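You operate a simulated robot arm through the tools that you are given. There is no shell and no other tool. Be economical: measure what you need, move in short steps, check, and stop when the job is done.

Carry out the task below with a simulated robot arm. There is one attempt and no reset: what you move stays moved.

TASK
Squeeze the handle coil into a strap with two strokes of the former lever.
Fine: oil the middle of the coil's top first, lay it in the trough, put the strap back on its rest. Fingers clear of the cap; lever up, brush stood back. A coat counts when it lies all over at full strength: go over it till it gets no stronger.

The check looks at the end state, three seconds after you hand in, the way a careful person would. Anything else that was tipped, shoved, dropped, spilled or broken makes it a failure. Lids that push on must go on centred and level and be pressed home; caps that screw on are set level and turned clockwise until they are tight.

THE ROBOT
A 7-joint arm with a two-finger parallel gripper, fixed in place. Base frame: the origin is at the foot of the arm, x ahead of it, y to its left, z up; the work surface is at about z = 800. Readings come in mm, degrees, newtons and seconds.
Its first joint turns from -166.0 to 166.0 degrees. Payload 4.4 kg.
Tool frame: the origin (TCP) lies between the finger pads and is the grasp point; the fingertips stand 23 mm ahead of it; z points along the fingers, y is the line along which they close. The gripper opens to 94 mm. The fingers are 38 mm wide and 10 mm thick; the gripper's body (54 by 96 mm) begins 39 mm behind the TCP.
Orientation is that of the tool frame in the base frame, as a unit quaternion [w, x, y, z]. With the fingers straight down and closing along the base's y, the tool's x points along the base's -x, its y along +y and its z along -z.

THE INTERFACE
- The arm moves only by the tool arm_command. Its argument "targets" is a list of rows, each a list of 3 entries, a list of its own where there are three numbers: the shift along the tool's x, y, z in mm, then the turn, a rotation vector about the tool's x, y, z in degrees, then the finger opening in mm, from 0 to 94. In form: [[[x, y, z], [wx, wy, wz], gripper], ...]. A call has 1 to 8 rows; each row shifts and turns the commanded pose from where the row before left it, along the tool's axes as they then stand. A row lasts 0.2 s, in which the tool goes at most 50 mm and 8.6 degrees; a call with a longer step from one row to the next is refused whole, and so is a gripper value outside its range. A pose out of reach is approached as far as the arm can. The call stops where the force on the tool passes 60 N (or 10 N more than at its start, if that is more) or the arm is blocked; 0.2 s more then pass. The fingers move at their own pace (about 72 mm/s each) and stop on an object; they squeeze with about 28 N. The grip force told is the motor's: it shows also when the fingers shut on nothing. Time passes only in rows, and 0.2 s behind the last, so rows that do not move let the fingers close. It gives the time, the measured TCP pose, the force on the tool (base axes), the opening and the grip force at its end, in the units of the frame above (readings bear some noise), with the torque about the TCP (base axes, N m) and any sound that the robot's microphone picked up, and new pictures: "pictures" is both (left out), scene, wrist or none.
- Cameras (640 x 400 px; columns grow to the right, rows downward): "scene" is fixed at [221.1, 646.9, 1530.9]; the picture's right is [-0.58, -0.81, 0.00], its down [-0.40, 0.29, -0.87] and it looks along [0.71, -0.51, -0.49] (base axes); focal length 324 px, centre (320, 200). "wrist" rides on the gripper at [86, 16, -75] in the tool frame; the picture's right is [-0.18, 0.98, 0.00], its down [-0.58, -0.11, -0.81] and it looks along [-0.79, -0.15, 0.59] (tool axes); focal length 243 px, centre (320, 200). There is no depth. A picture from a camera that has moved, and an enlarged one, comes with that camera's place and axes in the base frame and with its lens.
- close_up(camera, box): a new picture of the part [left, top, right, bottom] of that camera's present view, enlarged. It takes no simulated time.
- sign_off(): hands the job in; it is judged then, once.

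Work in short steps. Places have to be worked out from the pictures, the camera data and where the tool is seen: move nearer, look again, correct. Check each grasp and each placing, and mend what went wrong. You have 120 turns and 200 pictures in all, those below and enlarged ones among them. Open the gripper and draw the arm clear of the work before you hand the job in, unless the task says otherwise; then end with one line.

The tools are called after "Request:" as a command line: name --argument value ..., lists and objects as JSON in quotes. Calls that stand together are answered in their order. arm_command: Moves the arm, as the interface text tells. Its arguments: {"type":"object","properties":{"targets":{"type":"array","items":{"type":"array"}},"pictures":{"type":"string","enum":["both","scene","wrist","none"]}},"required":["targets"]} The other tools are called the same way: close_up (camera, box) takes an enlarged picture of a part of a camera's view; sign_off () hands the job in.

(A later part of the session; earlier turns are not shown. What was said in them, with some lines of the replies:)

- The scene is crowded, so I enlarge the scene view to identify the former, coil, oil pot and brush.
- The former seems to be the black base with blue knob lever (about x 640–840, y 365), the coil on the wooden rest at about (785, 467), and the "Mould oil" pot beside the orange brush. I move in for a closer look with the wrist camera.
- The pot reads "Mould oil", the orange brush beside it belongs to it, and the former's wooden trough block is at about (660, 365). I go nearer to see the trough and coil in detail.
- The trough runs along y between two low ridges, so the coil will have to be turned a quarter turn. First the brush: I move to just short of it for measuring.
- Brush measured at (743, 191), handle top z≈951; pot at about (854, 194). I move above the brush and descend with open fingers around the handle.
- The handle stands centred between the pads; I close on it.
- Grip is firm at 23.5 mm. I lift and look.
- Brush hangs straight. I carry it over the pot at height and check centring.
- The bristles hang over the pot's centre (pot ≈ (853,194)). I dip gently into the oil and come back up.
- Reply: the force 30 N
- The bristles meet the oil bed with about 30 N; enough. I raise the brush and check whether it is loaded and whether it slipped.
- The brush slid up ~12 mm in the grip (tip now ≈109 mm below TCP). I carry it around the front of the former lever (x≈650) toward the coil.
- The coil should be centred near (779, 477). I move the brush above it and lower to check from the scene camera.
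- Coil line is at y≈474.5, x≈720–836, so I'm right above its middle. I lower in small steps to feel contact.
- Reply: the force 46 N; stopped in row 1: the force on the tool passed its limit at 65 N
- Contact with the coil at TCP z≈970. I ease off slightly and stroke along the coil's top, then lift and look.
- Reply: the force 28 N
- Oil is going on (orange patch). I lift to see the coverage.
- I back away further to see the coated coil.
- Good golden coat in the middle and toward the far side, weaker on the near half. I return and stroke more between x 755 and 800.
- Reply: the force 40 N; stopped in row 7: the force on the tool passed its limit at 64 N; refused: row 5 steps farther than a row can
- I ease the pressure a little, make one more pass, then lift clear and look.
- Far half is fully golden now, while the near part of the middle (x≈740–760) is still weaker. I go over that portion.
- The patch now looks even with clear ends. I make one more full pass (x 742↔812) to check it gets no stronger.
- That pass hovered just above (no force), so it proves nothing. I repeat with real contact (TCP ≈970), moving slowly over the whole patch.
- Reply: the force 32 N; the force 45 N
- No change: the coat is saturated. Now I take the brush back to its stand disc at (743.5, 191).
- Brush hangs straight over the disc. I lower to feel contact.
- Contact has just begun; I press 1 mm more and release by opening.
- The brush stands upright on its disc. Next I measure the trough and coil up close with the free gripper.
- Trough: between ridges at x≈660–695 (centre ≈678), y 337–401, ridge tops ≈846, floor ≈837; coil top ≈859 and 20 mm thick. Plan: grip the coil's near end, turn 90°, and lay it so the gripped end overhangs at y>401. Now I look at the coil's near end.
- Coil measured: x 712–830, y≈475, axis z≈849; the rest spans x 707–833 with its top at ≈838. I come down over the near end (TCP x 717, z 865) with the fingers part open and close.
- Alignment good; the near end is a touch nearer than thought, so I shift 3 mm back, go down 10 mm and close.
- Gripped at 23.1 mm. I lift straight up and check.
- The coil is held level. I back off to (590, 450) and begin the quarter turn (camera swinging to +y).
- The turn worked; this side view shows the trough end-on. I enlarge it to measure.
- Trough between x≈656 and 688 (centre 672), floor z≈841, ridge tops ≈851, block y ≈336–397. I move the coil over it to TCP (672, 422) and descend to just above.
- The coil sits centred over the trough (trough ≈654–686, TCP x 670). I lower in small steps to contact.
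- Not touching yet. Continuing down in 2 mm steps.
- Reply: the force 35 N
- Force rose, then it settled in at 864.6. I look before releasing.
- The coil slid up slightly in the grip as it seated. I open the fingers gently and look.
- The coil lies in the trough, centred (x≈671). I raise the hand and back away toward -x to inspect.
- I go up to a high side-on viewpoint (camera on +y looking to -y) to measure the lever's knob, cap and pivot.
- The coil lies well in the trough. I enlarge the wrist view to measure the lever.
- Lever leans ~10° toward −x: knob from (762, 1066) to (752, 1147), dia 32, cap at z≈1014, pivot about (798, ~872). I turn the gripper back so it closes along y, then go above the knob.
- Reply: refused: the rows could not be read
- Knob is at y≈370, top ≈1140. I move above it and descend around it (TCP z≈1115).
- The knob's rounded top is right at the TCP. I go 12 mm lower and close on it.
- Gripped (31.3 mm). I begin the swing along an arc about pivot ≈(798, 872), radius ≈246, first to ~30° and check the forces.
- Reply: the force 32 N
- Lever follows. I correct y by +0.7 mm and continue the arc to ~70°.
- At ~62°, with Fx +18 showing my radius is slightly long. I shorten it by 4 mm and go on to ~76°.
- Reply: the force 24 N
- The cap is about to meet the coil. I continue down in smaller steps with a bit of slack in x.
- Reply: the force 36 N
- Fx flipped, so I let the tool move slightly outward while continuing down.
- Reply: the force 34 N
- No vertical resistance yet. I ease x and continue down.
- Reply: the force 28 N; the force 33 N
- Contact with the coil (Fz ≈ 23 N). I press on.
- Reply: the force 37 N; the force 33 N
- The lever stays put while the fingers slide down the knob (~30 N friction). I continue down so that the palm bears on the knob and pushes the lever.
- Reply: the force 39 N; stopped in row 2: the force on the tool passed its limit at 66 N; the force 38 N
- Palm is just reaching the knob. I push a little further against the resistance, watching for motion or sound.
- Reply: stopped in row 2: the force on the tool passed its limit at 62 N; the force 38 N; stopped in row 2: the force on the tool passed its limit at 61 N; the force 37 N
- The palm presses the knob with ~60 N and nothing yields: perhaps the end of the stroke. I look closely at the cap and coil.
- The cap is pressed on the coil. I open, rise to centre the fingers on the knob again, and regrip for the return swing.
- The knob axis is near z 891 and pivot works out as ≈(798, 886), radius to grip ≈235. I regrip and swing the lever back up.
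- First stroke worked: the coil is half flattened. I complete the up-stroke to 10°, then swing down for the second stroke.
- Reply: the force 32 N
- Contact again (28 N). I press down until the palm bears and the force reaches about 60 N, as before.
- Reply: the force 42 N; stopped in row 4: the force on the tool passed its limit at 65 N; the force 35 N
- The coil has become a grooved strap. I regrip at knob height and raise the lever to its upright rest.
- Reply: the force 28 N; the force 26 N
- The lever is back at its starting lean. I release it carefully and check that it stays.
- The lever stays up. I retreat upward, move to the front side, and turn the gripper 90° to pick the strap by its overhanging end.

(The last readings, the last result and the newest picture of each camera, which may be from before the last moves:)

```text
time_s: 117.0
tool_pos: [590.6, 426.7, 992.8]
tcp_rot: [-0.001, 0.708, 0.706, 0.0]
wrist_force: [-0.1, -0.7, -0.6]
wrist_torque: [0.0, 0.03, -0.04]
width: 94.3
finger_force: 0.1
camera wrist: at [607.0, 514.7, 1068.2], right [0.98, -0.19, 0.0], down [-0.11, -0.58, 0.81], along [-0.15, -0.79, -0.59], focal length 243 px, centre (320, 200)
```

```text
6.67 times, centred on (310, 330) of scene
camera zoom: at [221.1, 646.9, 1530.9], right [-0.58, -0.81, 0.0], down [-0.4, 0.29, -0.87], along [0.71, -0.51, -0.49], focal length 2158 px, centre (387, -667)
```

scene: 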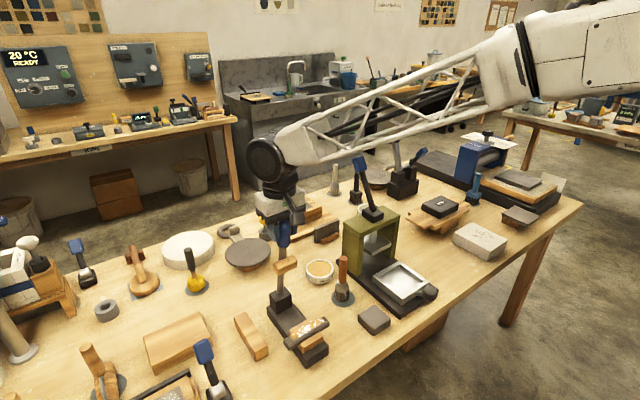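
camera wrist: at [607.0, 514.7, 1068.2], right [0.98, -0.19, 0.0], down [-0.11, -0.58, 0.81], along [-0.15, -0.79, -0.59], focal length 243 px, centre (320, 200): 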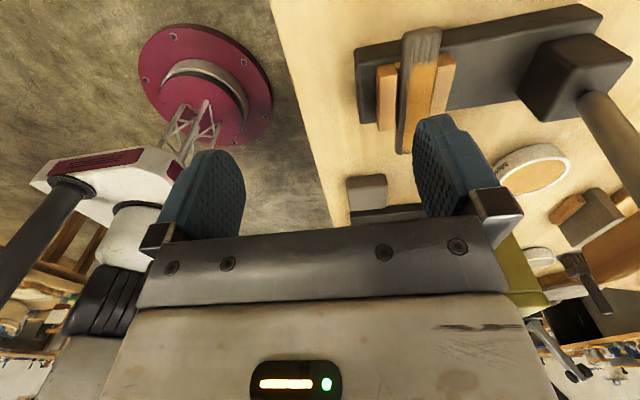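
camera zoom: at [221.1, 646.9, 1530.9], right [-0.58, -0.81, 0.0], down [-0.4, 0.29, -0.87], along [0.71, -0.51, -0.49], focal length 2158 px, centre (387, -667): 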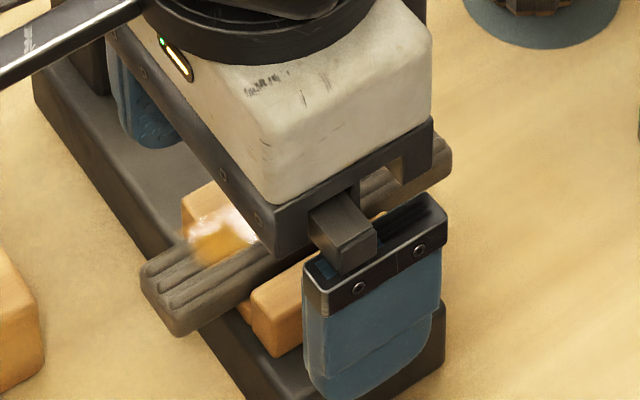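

The strap overhangs at the +y end. I move the gripper over it for a close look.

Request:
arm_command --targets '[[[0, 40, 0], [0, 0, 0], 80], [[0, 40, 0], [0, 0, 0], 80], [[0, 0, 30], [0, 0, 0], 70], [[0, 0, 25], [0, 0, 0], 70], [[0, 0, 0], [0, 0, 0], 70]]' --pictures "none"

Request:
close_up --camera "wrist" --box '[220, 60, 430, 230]'

Request:
close_up --camera "scene" --box '[260, 280, 350, 370]'

```text
time_s: 118.2
tool_pos: [671.6, 427.7, 936.9]
tcp_rot: [0.0, 0.707, 0.707, 0.001]
wrist_force: [-0.1, 0.4, 0.3]
wrist_torque: [-0.01, -0.01, 0.0]
width: 69.9
finger_force: 0.1
```

```text
2.35 times, centred on (325, 145) of wrist
camera zoom: at [687.0, 514.3, 1013.6], right [0.98, -0.18, 0.0], down [-0.11, -0.58, 0.81], along [-0.15, -0.79, -0.59], focal length 571 px, centre (308, 329)
```

zoom: 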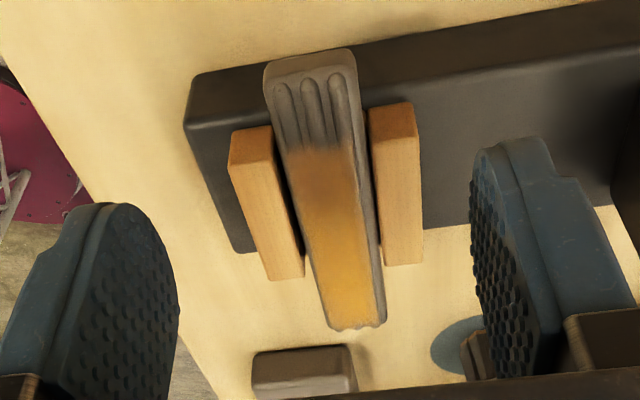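

```text
4.44 times, centred on (305, 325) of scene
camera zoom: at [221.1, 646.9, 1530.9], right [-0.58, -0.81, 0.0], down [-0.4, 0.29, -0.87], along [0.71, -0.51, -0.49], focal length 1439 px, centre (387, -356)
```

zoom: 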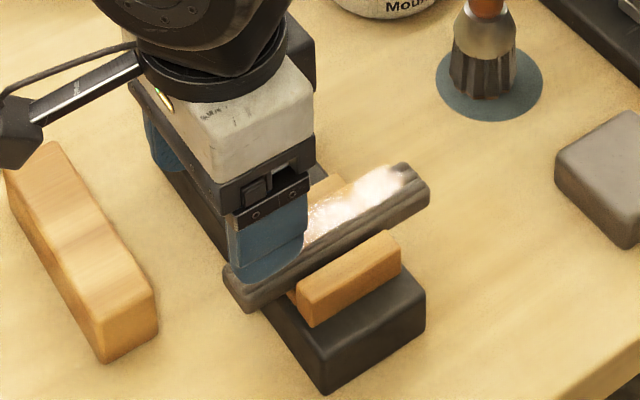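

Strap: y≈297–425, x≈670, 28 mm wide. I lower beside its overhanging end (TCP y 421.5, z 861) and grip it.

Request:
arm_command --targets '[[[-6, -1, 25], [0, 0, 0], 60], [[0, 0, 25], [0, 0, 0], 60], [[0, 0, 20], [0, 0, 0], 60], [[0, 0, 6], [0, 0, 0], 60], [[0, 0, 0], [0, 0, 0], 60]]' --pictures "none"

Request:
close_up --camera "wrist" --box '[220, 60, 430, 230]'

Request:
close_up --camera "scene" --box '[260, 280, 350, 370]'

```text
time_s: 119.4
tool_pos: [671.4, 421.5, 862.2]
tcp_rot: [0.0, 0.707, 0.707, -0.001]
wrist_force: [-0.2, -0.8, -0.1]
wrist_torque: [-0.05, 0.0, 0.01]
width: 60.2
finger_force: 0.2
```

```text
2.35 times, centred on (325, 145) of wrist
camera zoom: at [685.9, 508.7, 937.2], right [0.98, -0.18, 0.0], down [-0.11, -0.58, 0.81], along [-0.15, -0.79, -0.59], focal length 571 px, centre (308, 329)
```

zoom: 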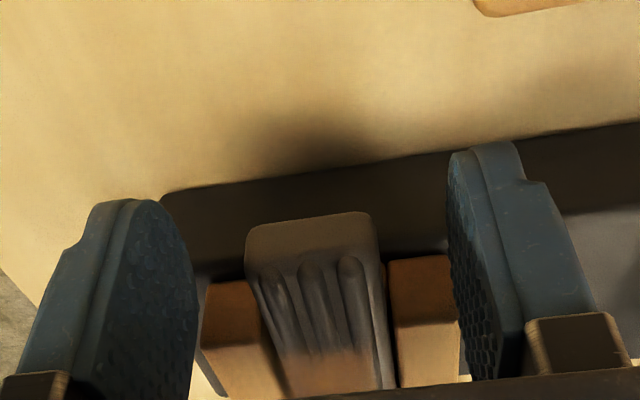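

```text
4.44 times, centred on (305, 325) of scene
camera zoom: at [221.1, 646.9, 1530.9], right [-0.58, -0.81, 0.0], down [-0.4, 0.29, -0.87], along [0.71, -0.51, -0.49], focal length 1439 px, centre (387, -356)
```

zoom: 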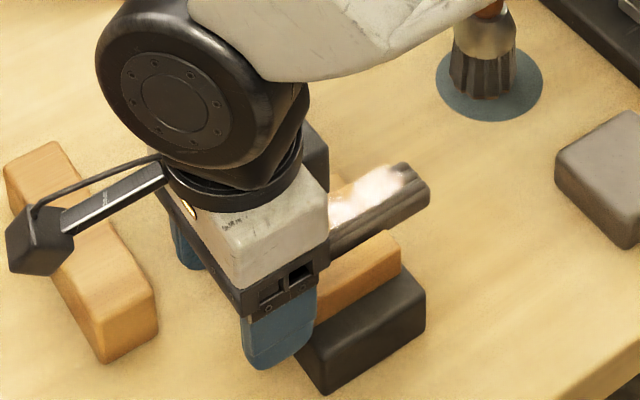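

Fingers straddle the strap end nicely. I centre by 1.5 mm and close.

Request:
arm_command --targets '[[[0, -1.5, 0], [0, 0, 0], 60], [[0, 0, 0], [0, 0, 0], 40], [[0, 0, 0], [0, 0, 0], 20], [[0, 0, 0], [0, 0, 0], 20], [[0, 0, 0], [0, 0, 0], 20]]' --pictures "none"

Request:
close_up --camera "wrist" --box '[220, 60, 430, 230]'

```text
time_s: 120.6
tool_pos: [668.3, 422.4, 862.4]
tcp_rot: [0.0, 0.707, 0.707, -0.001]
wrist_force: [-0.2, 0.9, -0.2]
wrist_torque: [-0.05, 0.01, 0.02]
width: 23.6
finger_force: 27.4
```

```text
2.35 times, centred on (325, 145) of wrist
camera zoom: at [684.3, 508.8, 937.3], right [0.98, -0.18, 0.0], down [-0.11, -0.58, 0.81], along [-0.15, -0.79, -0.59], focal length 571 px, centre (308, 329)
```

zoom: 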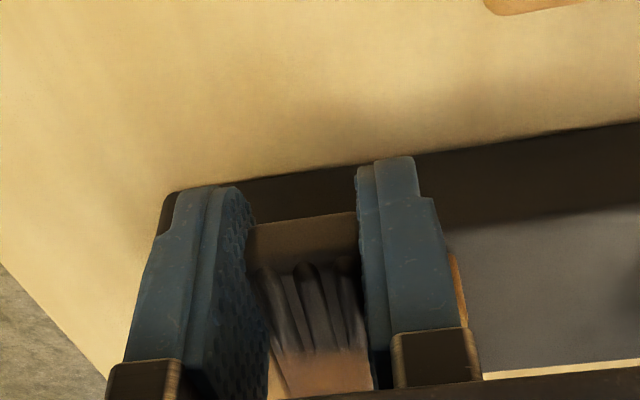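

Gripped at 23.6 mm. I lift it straight up and check.

Request:
arm_command --targets '[[[0, 0, -12], [0, 0, 0], 15], [[0, 0, -25], [0, 0, 0], 15], [[0, 0, -30], [0, 0, 0], 15], [[0, 0, -30], [0, 0, 0], 15], [[0, 0, 0], [0, 0, 0], 15]]' --pictures "wrist"

Request:
close_up --camera "scene" --box '[250, 260, 360, 370]'

```text
time_s: 121.8
tool_pos: [668.1, 420.9, 959.6]
tcp_rot: [0.0, 0.707, 0.707, 0.0]
wrist_force: [-0.7, -0.3, -1.0]
wrist_torque: [0.08, 0.0, -0.03]
width: 23.5
finger_force: 28.1
camera wrist: at [683.8, 507.9, 1034.7], right [0.98, -0.18, 0.0], down [-0.11, -0.58, 0.81], along [-0.15, -0.79, -0.59], focal length 243 px, centre (320, 200)
```

wrist: 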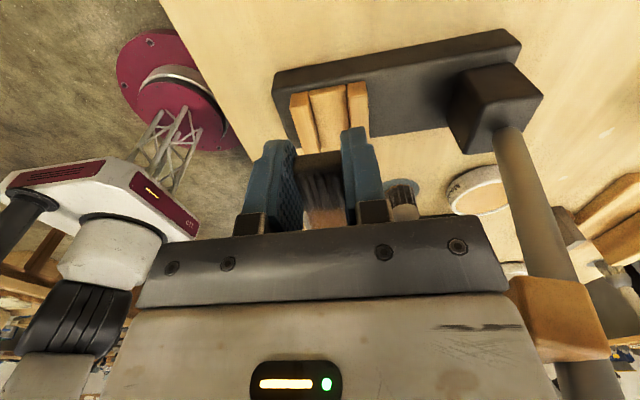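

```text
3.64 times, centred on (305, 315) of scene
camera zoom: at [221.1, 646.9, 1530.9], right [-0.58, -0.81, 0.0], down [-0.4, 0.29, -0.87], along [0.71, -0.51, -0.49], focal length 1177 px, centre (374, -218)
```

zoom: 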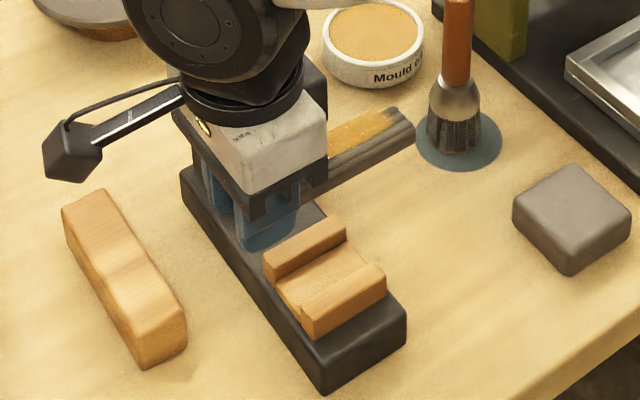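

Strap is held level. I back off, turn back −90°, and carry it to the rest.

Request:
arm_command --targets '[[[10, -44, 0], [0, 0, 0], 15], [[19, -44, 0], [0, 0, 0], 15], [[0, 0, 0], [0, 0, -8.2], 15], [[0, 0, 0], [0, 0, -8.2], 15], [[0, 0, 0], [0, 0, -8.2], 15], [[0, 0, 0], [0, 0, -8.2], 15], [[0, 0, 0], [0, 0, -8.2], 15], [[0, 0, 0], [0, 0, -8.2], 15]]' --pictures "none"

Request:
arm_command --targets '[[[0, 0, 0], [0, 0, -8.2], 15], [[0, 0, 0], [0, 0, -8.2], 15], [[0, 0, 0], [0, 0, -8.2], 15], [[0, 0, 0], [0, 0, -8.2], 15], [[0, 0, 0], [0, 0, -8], 15], [[-40, 12, 0], [0, 0, 0], 15], [[-40, 13, 0], [0, 0, 0], 15], [[0, 0, 0], [0, 0, 0], 15]]' --pictures "wrist"

Request:
close_up --camera "scene" --box '[220, 260, 330, 370]'

```text
time_s: 123.6
tool_pos: [579.9, 451.2, 959.2]
tcp_rot: [0.0, 0.347, 0.938, 0.0]
wrist_force: [0.2, -0.2, -1.6]
wrist_torque: [0.05, 0.06, -0.03]
width: 23.7
finger_force: 28.2
```

```text
time_s: 125.4
tool_pos: [659.2, 475.2, 957.9]
tcp_rot: [0.001, 0.0, 1.0, 0.0]
wrist_force: [-0.6, -1.2, -1.1]
wrist_torque: [-0.01, 0.05, 0.01]
width: 23.5
finger_force: 28.4
camera wrist: at [573.3, 491.6, 1034.1], right [0.18, 0.98, 0.0], down [0.58, -0.11, 0.81], along [0.79, -0.15, -0.59], focal length 243 px, centre (320, 200)
```

wrist: 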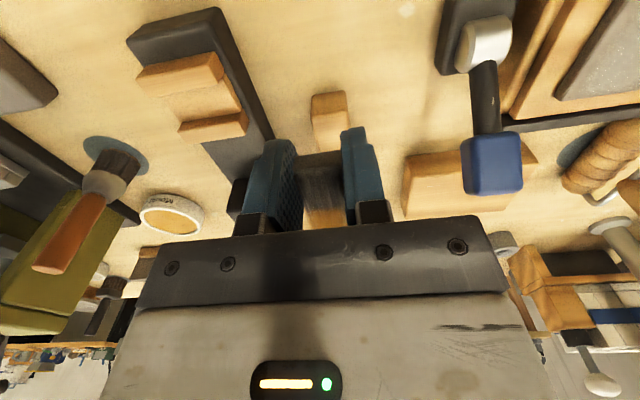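

```text
3.64 times, centred on (275, 315) of scene
camera zoom: at [221.1, 646.9, 1530.9], right [-0.58, -0.81, 0.0], down [-0.4, 0.29, -0.87], along [0.71, -0.51, -0.49], focal length 1177 px, centre (484, -218)
```

zoom: 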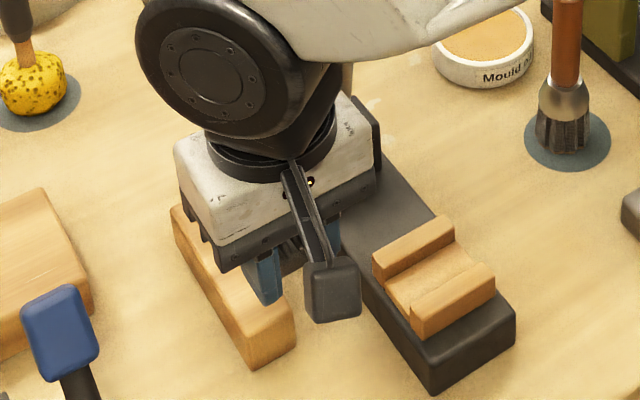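

Aligned with the rest at y≈475. I move to x≈709.5 and lower to near contact.

Request:
arm_command --targets '[[[-25, 0, 0], [0, 0, 0], 15], [[-25.5, 0, 0], [0, 0, 0], 15], [[0, 0, 35], [0, 0, 0], 15], [[0, 0, 30], [0, 0, 0], 15], [[0, 0, 15], [0, 0, 0], 15], [[0, 0, 0], [0, 0, 0], 15]]' --pictures "wrist"

Request:
close_up --camera "scene" --box '[210, 270, 300, 370]'

Request:
close_up --camera "wrist" --box '[230, 80, 410, 230]'

```text
time_s: 126.8
tool_pos: [711.7, 475.1, 877.3]
tcp_rot: [0.0, -0.001, 1.0, 0.0]
wrist_force: [-0.8, 0.6, -1.2]
wrist_torque: [-0.02, 0.08, 0.01]
width: 23.6
finger_force: 28.4
camera wrist: at [624.3, 492.3, 954.2], right [0.18, 0.98, 0.0], down [0.58, -0.11, 0.81], along [0.79, -0.15, -0.59], focal length 243 px, centre (320, 200)
```

wrist: 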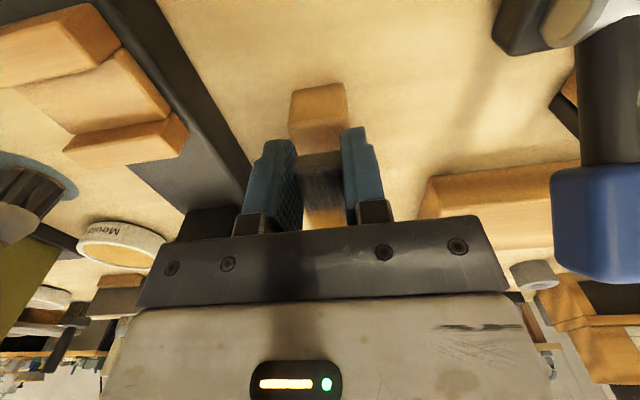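

```text
4.00 times, centred on (255, 320) of scene
camera zoom: at [221.1, 646.9, 1530.9], right [-0.58, -0.81, 0.0], down [-0.4, 0.29, -0.87], along [0.71, -0.51, -0.49], focal length 1295 px, centre (580, -280)
```

zoom: 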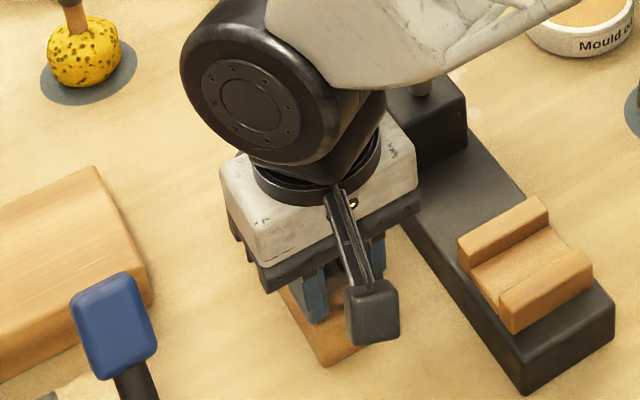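

```text
2.67 times, centred on (320, 155) of wrist
camera zoom: at [624.3, 492.3, 954.2], right [0.18, 0.98, 0.0], down [0.58, -0.11, 0.81], along [0.79, -0.15, -0.59], focal length 647 px, centre (320, 320)
```

zoom: 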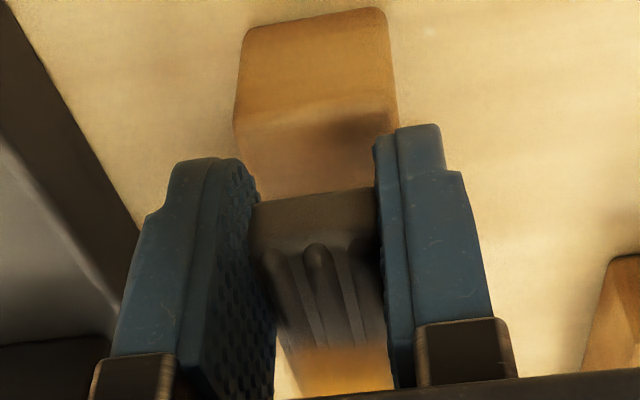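

Well aligned over the rest. Lowering in small steps to contact.

Request:
arm_command --targets '[[[0, 0, 6], [0, 0, 0], 15], [[0, 0, 4], [0, 0, 0], 15], [[0, 0, 0], [0, 0, 0], 15]]' --pictures "none"

Request:
arm_command --targets '[[[0, 0, 2], [0, 0, 0], 15], [[0, 0, 2], [0, 0, 0], 15], [[0, 0, 0], [0, 0, 0], 15]]' --pictures "none"

```text
time_s: 127.6
tool_pos: [710.7, 475.3, 868.4]
tcp_rot: [0.0, 0.0, 1.0, 0.0]
wrist_force: [0.3, 0.1, -1.4]
wrist_torque: [0.01, 0.04, 0.01]
width: 23.5
finger_force: 28.1
```

```text
time_s: 128.4
tool_pos: [710.5, 476.0, 864.6]
tcp_rot: [0.0, 0.0, 1.0, 0.001]
wrist_force: [0.5, 0.4, -0.7]
wrist_torque: [0.0, 0.08, 0.0]
width: 23.7
finger_force: 28.0
```

Request:
arm_command --targets '[[[0, 0, 2], [0, 0, 0], 15], [[0, 0, 0], [0, 0, 0], 15]]' --pictures "none"

Request:
arm_command --targets '[[[0, 0, 1.5], [0, 0, 0], 15], [[0, 0, 0], [0, 0, 0], 15]]' --pictures "none"

Request:
close_up --camera "wrist" --box '[230, 80, 410, 230]'

```text
time_s: 129.0
tool_pos: [710.6, 475.8, 863.6]
tcp_rot: [0.0, -0.001, 1.0, 0.0]
wrist_force: [-5.7, -1.7, 7.5]
wrist_torque: [-0.13, 0.2, -0.06]
width: 23.6
finger_force: 27.9
```

```text
time_s: 129.6
tool_pos: [710.6, 475.2, 864.0]
tcp_rot: [0.001, 0.0, 1.0, 0.0]
wrist_force: [-21.0, -7.3, 38.9]
wrist_torque: [-0.58, 0.69, -0.22]
width: 23.4
finger_force: 27.8
```

```text
2.67 times, centred on (320, 155) of wrist
camera zoom: at [623.9, 492.7, 938.4], right [0.18, 0.98, 0.0], down [0.58, -0.11, 0.81], along [0.79, -0.15, -0.59], focal length 647 px, centre (320, 320)
```

zoom: 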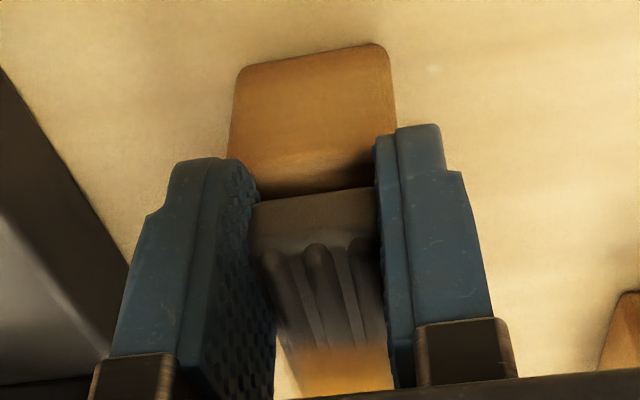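

Seated (contact at 864). I relax the pressure and open gently.

Request:
arm_command --targets '[[[0, 0, -1.8], [0, 0, 0], 15], [[0, 0, 0], [0, 0, 0], 26], [[0, 0, 0], [0, 0, 0], 34], [[0, 0, 0], [0, 0, 0], 46], [[0, 0, 0], [0, 0, 0], 46]]' --pictures "none"

Request:
close_up --camera "wrist" --box '[230, 80, 410, 230]'

```text
time_s: 130.8
tool_pos: [711.3, 476.7, 862.7]
tcp_rot: [-0.001, 0.0, 1.0, 0.0]
wrist_force: [0.4, 0.2, 0.2]
wrist_torque: [-0.01, 0.0, 0.01]
width: 45.9
finger_force: 0.1
```

```text
2.67 times, centred on (320, 155) of wrist
camera zoom: at [623.8, 492.3, 937.5], right [0.18, 0.98, 0.0], down [0.58, -0.11, 0.81], along [0.79, -0.15, -0.59], focal length 647 px, centre (320, 320)
```

zoom: 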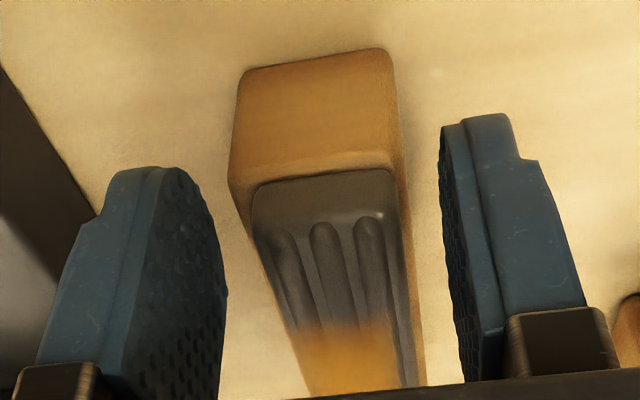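

The strap lies flat on the rest. I raise and retreat for an overall check.

Request:
arm_command --targets '[[[0, 0, -20], [0, 0, 0], 60], [[0, 0, -40], [0, 0, 0], 60], [[0, 0, -45], [0, 0, 0], 94], [[45, 0, -20], [0, 0, 0], 94], [[45, 0, -20], [0, 0, 0], 94], [[45, 0, 0], [0, 0, 0], 94], [[45, 0, 0], [0, 0, 0], 94], [[0, 0, 0], [0, 0, 0], 94]]' --pictures "both"

Request:
close_up --camera "scene" --box '[210, 290, 290, 370]'

Request:
close_up --camera "wrist" --box '[220, 20, 440, 200]'

```text
time_s: 132.6
tool_pos: [531.5, 475.2, 1007.0]
tcp_rot: [0.0, 0.0, 1.0, -0.001]
wrist_force: [-0.2, 0.4, 0.5]
wrist_torque: [0.0, -0.01, 0.0]
width: 94.2
finger_force: 0.0
camera wrist: at [444.0, 492.7, 1082.9], right [0.18, 0.98, 0.0], down [0.58, -0.11, 0.81], along [0.79, -0.15, -0.59], focal length 243 px, centre (320, 200)
```

scene: 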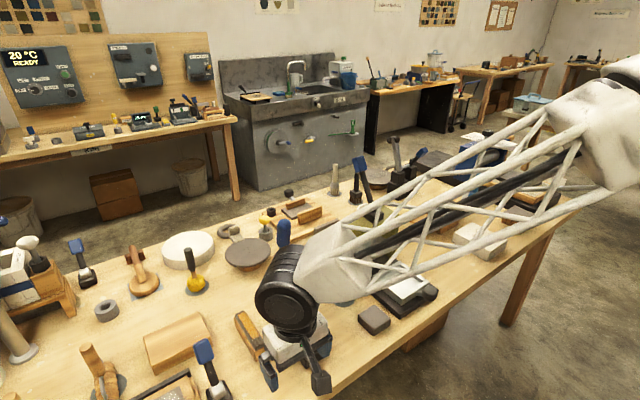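
wrist: 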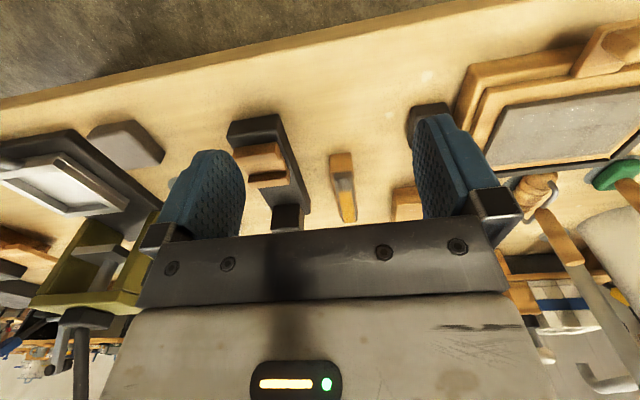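

```text
5.00 times, centred on (250, 330) of scene
camera zoom: at [221.1, 646.9, 1530.9], right [-0.58, -0.81, 0.0], down [-0.4, 0.29, -0.87], along [0.71, -0.51, -0.49], focal length 1619 px, centre (670, -450)
```

zoom: 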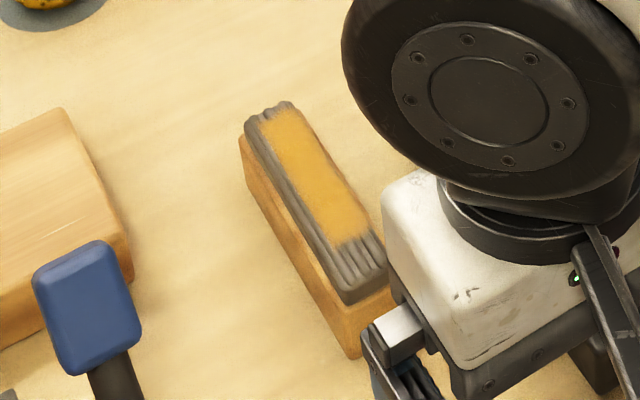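

```text
2.22 times, centred on (330, 110) of wrist
camera zoom: at [444.0, 492.7, 1082.9], right [0.18, 0.98, 0.0], down [0.58, -0.11, 0.81], along [0.79, -0.15, -0.59], focal length 539 px, centre (298, 400)
```

zoom: 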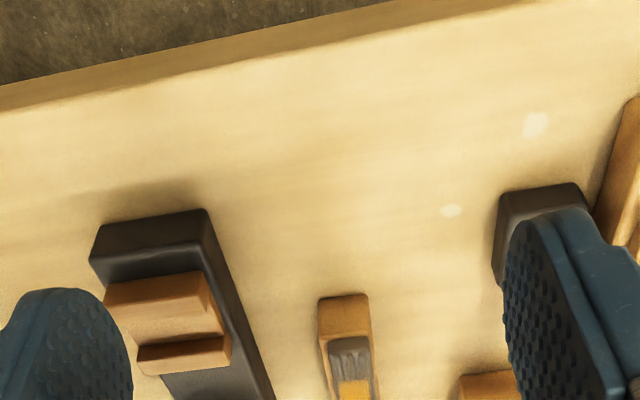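

The strap sits squarely on its rest with the oil on top. I draw the arm up and away for a final check of the lever and brush.

Request:
arm_command --targets '[[[0, -10, -48], [0, 0, 0], 94], [[0, -10, -48], [0, 0, 0], 94], [[0, -10, -48], [0, 0, 0], 94], [[0, -10, -48], [0, 0, 0], 94], [[10, -45, -10], [0, 0, 0], 94], [[10, -45, -10], [0, 0, 0], 94], [[10, -45, -10], [0, 0, 0], 94], [[10, -45, -10], [0, 0, 0], 94]]' --pictures "both"

Request:
close_up --camera "scene" --box '[210, 200, 370, 370]'

```text
time_s: 134.4
tool_pos: [491.4, 256.1, 1240.0]
tcp_rot: [0.0, -0.001, 1.0, 0.0]
wrist_force: [-0.4, -0.7, -0.6]
wrist_torque: [0.02, -0.01, -0.01]
width: 93.9
finger_force: 0.0
camera wrist: at [403.8, 271.7, 1315.9], right [0.18, 0.98, 0.0], down [0.58, -0.11, 0.81], along [0.79, -0.15, -0.59], focal length 243 px, centre (320, 200)
```

scene: 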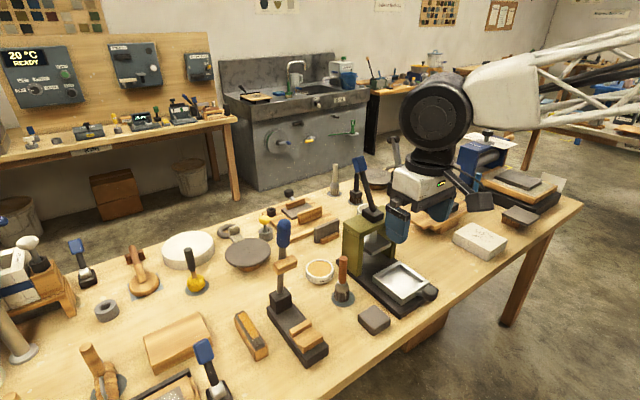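
wrist: 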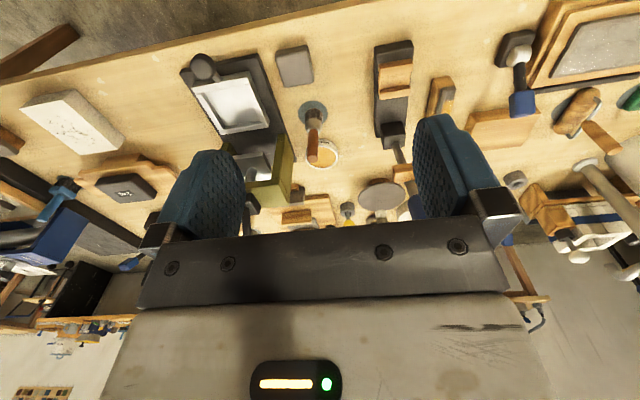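

```text
2.35 times, centred on (290, 285) of scene
camera zoom: at [221.1, 646.9, 1530.9], right [-0.58, -0.81, 0.0], down [-0.4, 0.29, -0.87], along [0.71, -0.51, -0.49], focal length 762 px, centre (391, 0)
```

zoom: 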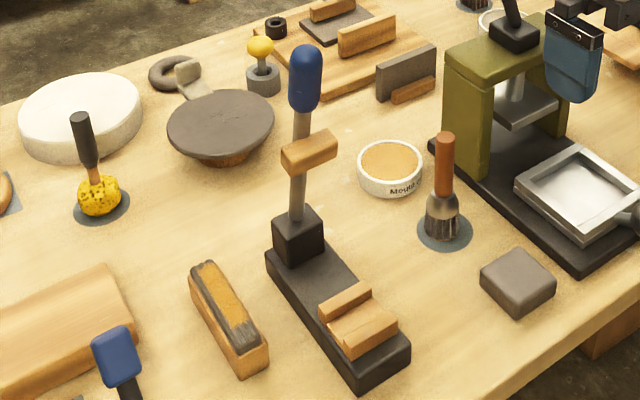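

The strap is back on its rest with an even oil coat, the lever is up, and the brush stands on its disc. The gripper is open and clear of the work, so I hand in.

Request:
sign_off

```text
The job is handed in.
```

The coil was oiled, laid in the trough and squeezed into a strap with two lever strokes. The strap is back on its rest, the lever is up (about 1° short of its starting lean), the brush is back on its disc, and the job is handed in.
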